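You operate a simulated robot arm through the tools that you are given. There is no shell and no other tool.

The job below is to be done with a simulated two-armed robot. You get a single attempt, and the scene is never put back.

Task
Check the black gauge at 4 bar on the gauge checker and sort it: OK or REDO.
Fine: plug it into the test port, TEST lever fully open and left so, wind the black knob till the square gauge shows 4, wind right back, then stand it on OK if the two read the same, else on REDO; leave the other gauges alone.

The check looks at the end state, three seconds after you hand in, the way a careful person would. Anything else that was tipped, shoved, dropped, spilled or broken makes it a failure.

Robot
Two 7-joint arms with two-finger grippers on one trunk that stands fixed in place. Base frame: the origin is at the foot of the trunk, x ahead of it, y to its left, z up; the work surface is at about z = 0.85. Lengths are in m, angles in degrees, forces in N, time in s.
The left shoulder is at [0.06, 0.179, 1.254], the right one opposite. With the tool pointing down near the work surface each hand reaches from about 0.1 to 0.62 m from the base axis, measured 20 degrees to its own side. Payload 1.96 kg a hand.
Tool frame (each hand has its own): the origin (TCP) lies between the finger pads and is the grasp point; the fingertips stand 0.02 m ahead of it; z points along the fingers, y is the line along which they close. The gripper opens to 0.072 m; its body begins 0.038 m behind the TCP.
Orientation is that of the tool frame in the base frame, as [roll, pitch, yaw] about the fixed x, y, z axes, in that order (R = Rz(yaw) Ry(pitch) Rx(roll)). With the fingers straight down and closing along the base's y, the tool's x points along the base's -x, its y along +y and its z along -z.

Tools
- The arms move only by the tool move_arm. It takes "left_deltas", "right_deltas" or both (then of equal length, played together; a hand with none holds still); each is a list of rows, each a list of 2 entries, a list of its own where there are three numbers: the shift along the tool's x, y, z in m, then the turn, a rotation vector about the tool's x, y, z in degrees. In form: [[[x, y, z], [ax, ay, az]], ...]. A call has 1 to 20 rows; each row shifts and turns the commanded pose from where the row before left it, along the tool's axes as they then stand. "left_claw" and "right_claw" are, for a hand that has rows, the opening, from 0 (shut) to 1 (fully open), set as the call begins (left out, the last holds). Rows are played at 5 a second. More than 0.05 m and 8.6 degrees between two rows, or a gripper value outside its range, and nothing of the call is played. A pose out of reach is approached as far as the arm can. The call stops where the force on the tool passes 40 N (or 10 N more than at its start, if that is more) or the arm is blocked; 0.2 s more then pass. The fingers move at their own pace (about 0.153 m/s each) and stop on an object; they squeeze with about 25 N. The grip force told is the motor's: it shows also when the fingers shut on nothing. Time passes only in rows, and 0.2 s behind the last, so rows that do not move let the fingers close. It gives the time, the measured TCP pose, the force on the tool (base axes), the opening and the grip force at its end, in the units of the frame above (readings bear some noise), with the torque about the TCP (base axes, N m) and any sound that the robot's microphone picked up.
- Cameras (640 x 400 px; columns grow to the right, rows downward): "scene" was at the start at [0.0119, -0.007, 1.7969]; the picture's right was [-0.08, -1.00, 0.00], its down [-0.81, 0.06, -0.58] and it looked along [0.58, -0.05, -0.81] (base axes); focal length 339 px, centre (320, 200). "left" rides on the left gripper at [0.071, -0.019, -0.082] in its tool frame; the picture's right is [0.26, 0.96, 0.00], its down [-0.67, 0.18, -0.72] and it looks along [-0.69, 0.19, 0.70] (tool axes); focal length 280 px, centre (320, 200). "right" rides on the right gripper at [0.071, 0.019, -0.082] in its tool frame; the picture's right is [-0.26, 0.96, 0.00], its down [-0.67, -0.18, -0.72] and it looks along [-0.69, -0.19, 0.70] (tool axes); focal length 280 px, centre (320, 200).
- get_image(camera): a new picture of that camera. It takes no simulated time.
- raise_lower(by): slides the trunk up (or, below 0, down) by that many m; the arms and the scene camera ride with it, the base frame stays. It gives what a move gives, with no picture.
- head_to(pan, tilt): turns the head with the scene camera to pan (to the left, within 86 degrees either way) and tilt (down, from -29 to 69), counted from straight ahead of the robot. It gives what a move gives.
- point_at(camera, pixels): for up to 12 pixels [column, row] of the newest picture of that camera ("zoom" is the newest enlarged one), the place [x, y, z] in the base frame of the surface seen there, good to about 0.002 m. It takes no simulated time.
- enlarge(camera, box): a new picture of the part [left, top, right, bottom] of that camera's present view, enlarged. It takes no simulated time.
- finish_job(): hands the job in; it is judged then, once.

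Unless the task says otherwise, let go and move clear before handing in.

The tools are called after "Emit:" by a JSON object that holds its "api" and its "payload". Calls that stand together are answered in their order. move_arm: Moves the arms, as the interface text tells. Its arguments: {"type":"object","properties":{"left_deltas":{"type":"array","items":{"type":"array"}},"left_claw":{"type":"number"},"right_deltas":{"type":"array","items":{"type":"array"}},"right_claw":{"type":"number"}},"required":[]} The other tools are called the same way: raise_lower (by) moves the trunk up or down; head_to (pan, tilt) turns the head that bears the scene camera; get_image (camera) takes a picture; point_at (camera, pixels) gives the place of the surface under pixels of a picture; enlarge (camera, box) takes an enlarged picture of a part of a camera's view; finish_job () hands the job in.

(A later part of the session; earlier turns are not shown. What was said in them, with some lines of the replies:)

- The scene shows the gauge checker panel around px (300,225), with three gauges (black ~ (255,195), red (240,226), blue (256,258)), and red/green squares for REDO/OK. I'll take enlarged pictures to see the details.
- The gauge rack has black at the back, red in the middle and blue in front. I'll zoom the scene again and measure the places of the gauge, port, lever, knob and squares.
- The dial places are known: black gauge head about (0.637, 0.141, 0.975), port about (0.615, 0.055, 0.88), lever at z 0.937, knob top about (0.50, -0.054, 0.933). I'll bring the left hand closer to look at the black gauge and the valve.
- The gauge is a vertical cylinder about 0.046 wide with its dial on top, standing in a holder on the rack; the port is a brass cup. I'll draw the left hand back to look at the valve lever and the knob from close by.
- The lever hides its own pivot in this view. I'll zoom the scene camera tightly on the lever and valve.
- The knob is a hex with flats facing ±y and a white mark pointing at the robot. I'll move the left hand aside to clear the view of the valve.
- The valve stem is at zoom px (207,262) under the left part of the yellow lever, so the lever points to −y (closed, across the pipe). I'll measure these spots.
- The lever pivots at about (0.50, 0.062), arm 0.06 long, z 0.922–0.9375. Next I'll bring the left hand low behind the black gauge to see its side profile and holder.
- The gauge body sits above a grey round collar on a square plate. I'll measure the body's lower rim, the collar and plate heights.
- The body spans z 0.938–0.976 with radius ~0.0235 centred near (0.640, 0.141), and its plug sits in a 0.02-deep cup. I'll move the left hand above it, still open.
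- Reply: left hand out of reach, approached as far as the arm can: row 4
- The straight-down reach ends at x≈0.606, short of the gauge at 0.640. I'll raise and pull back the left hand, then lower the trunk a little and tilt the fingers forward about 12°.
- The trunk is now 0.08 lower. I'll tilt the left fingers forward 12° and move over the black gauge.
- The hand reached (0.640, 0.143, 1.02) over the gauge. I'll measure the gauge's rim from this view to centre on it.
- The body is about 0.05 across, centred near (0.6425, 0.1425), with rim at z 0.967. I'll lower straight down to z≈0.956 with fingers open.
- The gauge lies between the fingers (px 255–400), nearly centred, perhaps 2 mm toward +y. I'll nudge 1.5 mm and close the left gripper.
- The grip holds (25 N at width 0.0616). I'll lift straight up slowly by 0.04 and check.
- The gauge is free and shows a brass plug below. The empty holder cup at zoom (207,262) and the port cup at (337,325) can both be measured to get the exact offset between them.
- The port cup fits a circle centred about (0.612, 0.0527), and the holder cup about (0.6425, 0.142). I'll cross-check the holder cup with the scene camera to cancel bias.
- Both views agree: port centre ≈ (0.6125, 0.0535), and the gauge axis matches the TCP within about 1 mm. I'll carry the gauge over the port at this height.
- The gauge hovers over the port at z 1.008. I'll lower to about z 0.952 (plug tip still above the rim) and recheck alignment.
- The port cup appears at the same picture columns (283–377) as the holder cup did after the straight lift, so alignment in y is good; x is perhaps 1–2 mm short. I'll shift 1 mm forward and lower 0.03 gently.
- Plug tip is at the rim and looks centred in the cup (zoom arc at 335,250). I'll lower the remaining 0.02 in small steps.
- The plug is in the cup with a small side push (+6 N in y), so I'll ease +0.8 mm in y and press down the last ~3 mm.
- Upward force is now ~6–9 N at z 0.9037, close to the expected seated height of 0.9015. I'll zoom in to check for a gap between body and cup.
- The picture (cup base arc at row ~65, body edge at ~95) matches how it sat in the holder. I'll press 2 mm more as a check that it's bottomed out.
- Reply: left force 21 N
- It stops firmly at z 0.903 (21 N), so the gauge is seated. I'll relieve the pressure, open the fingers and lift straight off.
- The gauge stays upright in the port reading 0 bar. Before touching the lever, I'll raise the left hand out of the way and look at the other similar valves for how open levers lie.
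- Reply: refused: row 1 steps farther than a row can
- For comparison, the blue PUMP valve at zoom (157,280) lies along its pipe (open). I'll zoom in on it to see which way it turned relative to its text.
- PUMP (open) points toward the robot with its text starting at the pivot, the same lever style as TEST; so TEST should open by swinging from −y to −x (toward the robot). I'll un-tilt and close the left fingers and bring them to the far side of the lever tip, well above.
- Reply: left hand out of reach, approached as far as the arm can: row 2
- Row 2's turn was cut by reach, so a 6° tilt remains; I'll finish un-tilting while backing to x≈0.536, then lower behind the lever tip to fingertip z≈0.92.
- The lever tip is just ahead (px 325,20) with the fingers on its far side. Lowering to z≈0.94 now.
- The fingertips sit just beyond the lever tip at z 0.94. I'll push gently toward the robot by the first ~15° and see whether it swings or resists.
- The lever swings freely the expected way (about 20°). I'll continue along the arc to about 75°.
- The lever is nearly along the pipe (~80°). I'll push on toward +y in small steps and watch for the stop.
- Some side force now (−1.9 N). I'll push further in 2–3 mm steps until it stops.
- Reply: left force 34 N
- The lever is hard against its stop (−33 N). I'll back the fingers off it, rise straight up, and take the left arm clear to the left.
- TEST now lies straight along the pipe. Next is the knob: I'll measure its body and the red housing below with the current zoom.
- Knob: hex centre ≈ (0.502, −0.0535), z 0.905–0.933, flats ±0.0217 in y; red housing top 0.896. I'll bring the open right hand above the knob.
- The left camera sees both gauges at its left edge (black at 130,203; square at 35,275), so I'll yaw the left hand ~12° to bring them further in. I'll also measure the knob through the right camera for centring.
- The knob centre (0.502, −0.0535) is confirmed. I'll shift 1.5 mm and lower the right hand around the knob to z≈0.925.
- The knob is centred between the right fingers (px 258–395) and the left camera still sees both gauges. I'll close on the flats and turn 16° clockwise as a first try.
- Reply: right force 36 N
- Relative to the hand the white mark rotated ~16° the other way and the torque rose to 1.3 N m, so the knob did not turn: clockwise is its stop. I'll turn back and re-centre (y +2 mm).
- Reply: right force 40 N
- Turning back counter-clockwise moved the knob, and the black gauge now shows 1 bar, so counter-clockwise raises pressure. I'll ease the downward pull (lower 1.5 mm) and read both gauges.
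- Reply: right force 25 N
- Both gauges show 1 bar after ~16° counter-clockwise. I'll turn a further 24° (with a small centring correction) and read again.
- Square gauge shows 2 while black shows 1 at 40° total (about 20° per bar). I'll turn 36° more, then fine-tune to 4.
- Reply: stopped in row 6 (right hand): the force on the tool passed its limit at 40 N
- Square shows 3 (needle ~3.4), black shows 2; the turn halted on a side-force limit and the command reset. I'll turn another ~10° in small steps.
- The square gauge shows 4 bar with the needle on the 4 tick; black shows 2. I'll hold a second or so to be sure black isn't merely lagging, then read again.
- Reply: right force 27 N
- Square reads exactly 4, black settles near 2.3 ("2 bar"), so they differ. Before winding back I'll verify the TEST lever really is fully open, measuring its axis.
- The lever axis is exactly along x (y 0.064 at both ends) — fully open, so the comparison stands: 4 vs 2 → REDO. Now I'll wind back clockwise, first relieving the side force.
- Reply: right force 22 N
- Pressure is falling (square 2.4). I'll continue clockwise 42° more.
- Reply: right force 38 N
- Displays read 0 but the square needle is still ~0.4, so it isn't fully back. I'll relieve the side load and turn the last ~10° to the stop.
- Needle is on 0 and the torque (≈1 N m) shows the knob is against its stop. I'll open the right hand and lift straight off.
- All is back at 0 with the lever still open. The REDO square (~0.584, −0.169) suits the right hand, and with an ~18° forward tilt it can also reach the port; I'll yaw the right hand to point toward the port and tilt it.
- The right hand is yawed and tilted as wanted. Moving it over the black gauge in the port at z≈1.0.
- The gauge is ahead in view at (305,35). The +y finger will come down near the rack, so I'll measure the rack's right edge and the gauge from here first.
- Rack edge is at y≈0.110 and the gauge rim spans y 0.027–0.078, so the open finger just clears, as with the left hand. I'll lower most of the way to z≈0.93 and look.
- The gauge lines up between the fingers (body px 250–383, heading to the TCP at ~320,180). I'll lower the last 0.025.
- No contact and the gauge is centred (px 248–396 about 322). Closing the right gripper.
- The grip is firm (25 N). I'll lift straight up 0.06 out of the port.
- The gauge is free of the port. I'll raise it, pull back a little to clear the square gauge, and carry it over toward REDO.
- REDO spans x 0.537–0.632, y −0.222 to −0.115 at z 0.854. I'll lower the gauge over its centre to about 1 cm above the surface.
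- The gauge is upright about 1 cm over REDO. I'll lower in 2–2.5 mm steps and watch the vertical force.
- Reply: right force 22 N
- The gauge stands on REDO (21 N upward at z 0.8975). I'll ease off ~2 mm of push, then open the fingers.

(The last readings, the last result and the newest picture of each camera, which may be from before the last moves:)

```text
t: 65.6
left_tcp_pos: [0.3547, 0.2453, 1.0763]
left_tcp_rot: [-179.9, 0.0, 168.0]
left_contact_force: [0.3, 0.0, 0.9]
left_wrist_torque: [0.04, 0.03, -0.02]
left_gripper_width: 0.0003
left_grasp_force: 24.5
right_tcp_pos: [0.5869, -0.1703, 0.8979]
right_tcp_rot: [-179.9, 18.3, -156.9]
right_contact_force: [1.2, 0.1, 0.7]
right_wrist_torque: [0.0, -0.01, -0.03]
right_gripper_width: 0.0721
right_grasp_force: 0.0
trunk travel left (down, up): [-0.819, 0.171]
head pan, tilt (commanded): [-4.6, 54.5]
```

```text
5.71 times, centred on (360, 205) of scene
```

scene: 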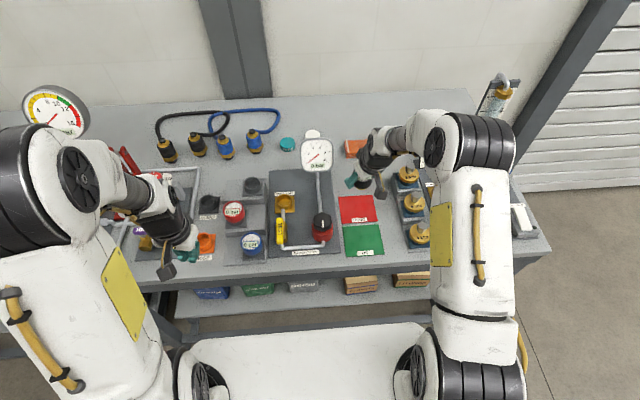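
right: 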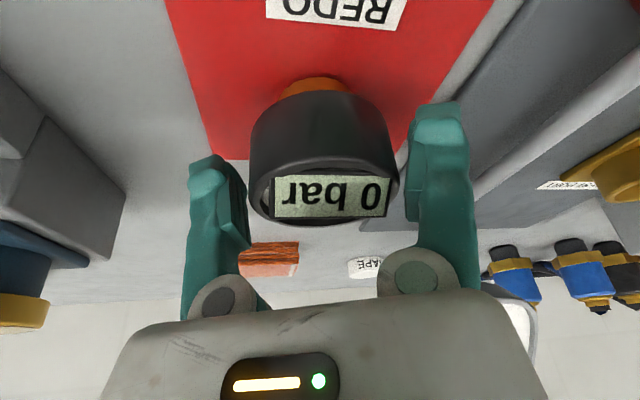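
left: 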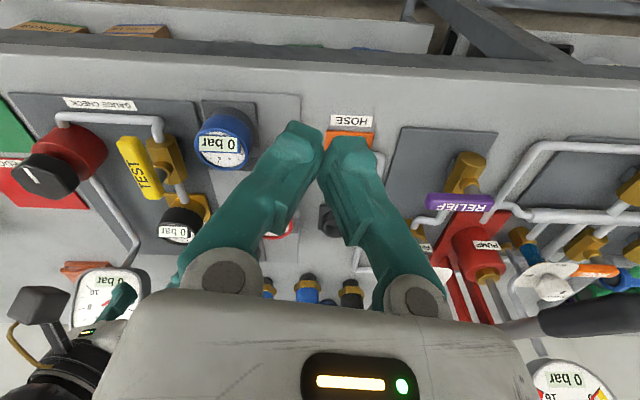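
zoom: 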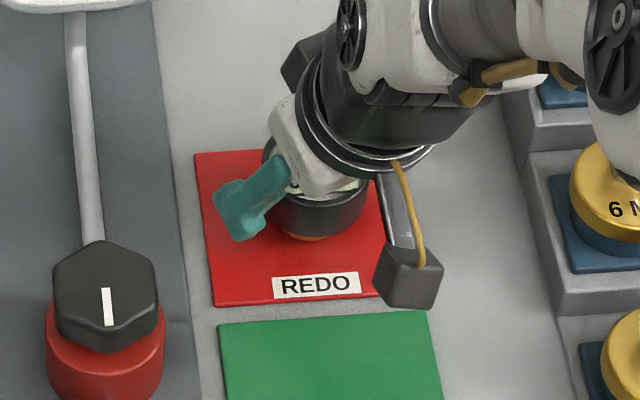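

The gauge stands free on REDO with both fingers clear (gauge px 250–398, fingers at 248 and 408). I'll lift straight up slowly, then higher.

Emit:
{"api": "move_arm", "payload": {"right_deltas": [[[-0.0031, 0, -0.0095], [0, 0, 0]], [[-0.0031, 0, -0.0095], [0, 0, 0]], [[-0.0031, 0, -0.0095], [0, 0, 0]], [[-0.0063, 0, -0.019], [0, 0, 0]], [[-0.0094, 0, -0.0285], [0, 0, 0]], [[-0.0094, 0, -0.0285], [0, 0, 0]], [[-0.0094, 0, -0.0285], [0, 0, 0]]], "right_claw": 1}}

Emit:
{"api": "get_image", "payload": {"camera": "right"}}

Emit:
{"api": "enlarge", "payload": {"camera": "scene", "box": [310, 160, 430, 260]}}

```text
t: 67.2
left_tcp_pos: [0.3548, 0.2455, 1.0749]
left_tcp_rot: [-180.0, 0.0, 168.0]
left_contact_force: [0.1, 0.2, 0.9]
left_wrist_torque: [0.02, -0.03, 0.05]
left_gripper_width: 0.0
left_grasp_force: 25.1
right_tcp_pos: [0.5831, -0.1706, 1.0392]
right_tcp_rot: [-179.9, 18.3, -157.0]
right_contact_force: [1.0, -0.3, 0.8]
right_wrist_torque: [-0.01, 0.01, 0.01]
right_gripper_width: 0.0717
right_grasp_force: 0.0
trunk travel left (down, up): [-0.819, 0.171]
head pan, tilt (commanded): [-4.6, 54.5]
```

```text
taken
```

right: 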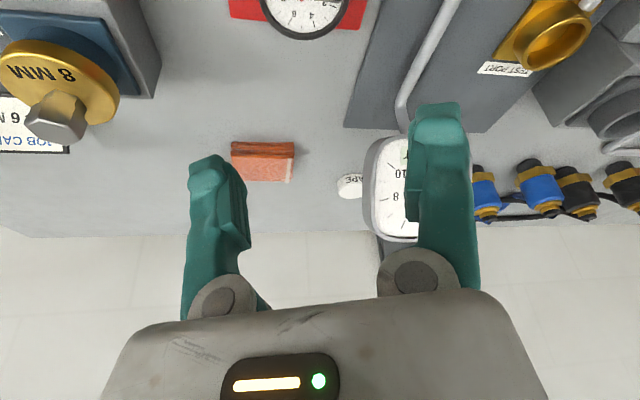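

```text
4.00 times, centred on (370, 210) of scene
```

zoom: 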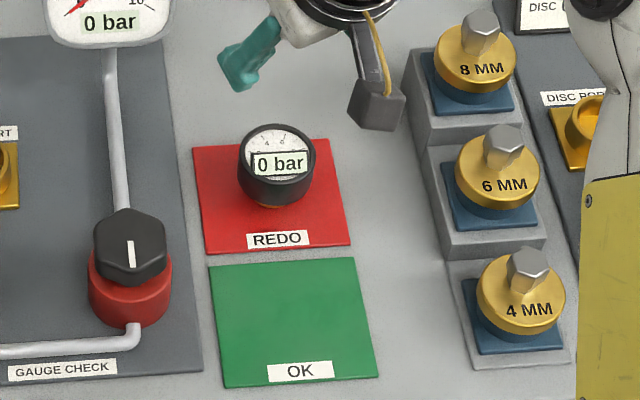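

The black gauge stands upright on REDO, everything else is undisturbed. I'll raise and withdraw the right hand, then take final pictures.

Emit:
{"api": "move_arm", "payload": {"right_deltas": [[[-0.0126, 0, -0.038], [0, 0, 0]], [[0.0229, -0.0027, -0.0244], [0, 0, 0]], [[0.0229, -0.0027, -0.0244], [0, 0, 0]], [[0.0229, -0.0027, -0.0244], [0, 0, 0]], [[0.0229, -0.0027, -0.0244], [0, 0, 0]], [[0.0229, -0.0027, -0.0244], [0, 0, 0]], [[0, 0, 0], [0, 0, 0]], [[0, 0, 0], [0, 0, 0]]]}}

Emit:
{"api": "get_image", "payload": {"camera": "scene"}}

Emit:
{"api": "enlarge", "payload": {"camera": "scene", "box": [220, 120, 400, 270]}}

Emit:
{"api": "enlarge", "payload": {"camera": "left", "box": [0, 80, 240, 340]}}

```text
t: 69.0
left_tcp_pos: [0.3557, 0.244, 1.0747]
left_tcp_rot: [-180.0, 0.0, 168.0]
left_contact_force: [0.6, 0.2, 0.2]
left_wrist_torque: [0.02, 0.02, 0.01]
left_gripper_width: 0.0
left_grasp_force: 25.3
right_tcp_pos: [0.4541, -0.2404, 1.1576]
right_tcp_rot: [-179.9, 18.4, -157.1]
right_contact_force: [0.5, -0.2, 0.6]
right_wrist_torque: [0.0, -0.04, 0.03]
right_gripper_width: 0.0719
right_grasp_force: 0.0
trunk travel left (down, up): [-0.819, 0.171]
head pan, tilt (commanded): [-4.6, 54.5]
```

```text
taken
```

scene: 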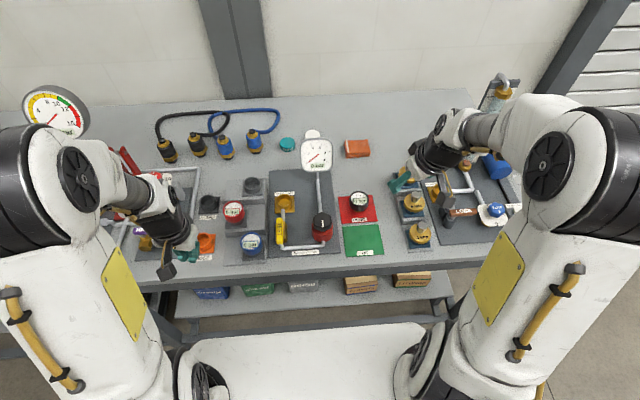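

```text
2.67 times, centred on (310, 195) of scene
```

zoom: 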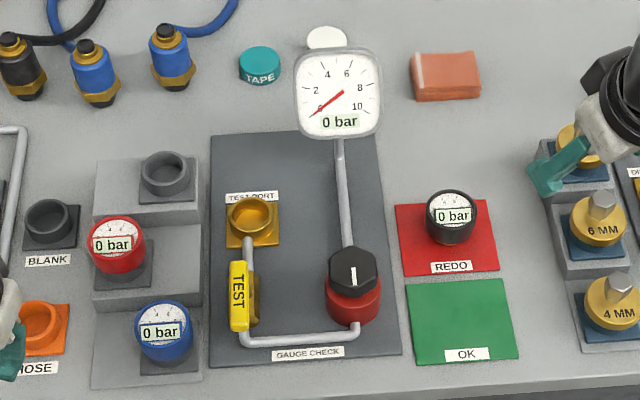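

```text
1.54 times, centred on (120, 210) of left
```

zoom: 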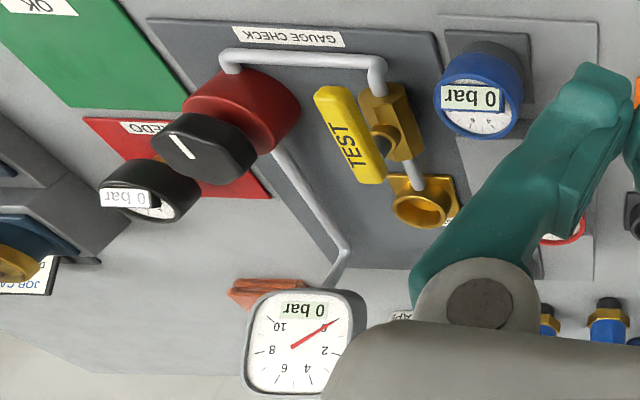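

The last pictures show the black gauge upright on REDO at zoom (452,215). The knob mark points at the robot as it did at the start, the square gauge reads 0, TEST lies along the pipe, and the red and blue gauges are untouched. Both hands are clear, so I'm handing in.

Emit:
{"api": "finish_job", "payload": {}}

```text
The job is handed in.
```

The black gauge failed the check and is standing upright on REDO. With the square gauge on exactly 4 bar, it read only about 2 bar, and the reading held steady when I waited.

- **TEST lever:** fully open and left open. I pushed it to its stop and confirmed it lies straight along the pipe.
- **Knob:** wound right back to its stop. Turning it counter-clockwise raises the pressure, so my first clockwise try only pressed against the stop. The square gauge reads 0.
- **Everything else:** the red and blue gauges were left alone, nothing was tipped or shoved, and both hands are empty and clear.
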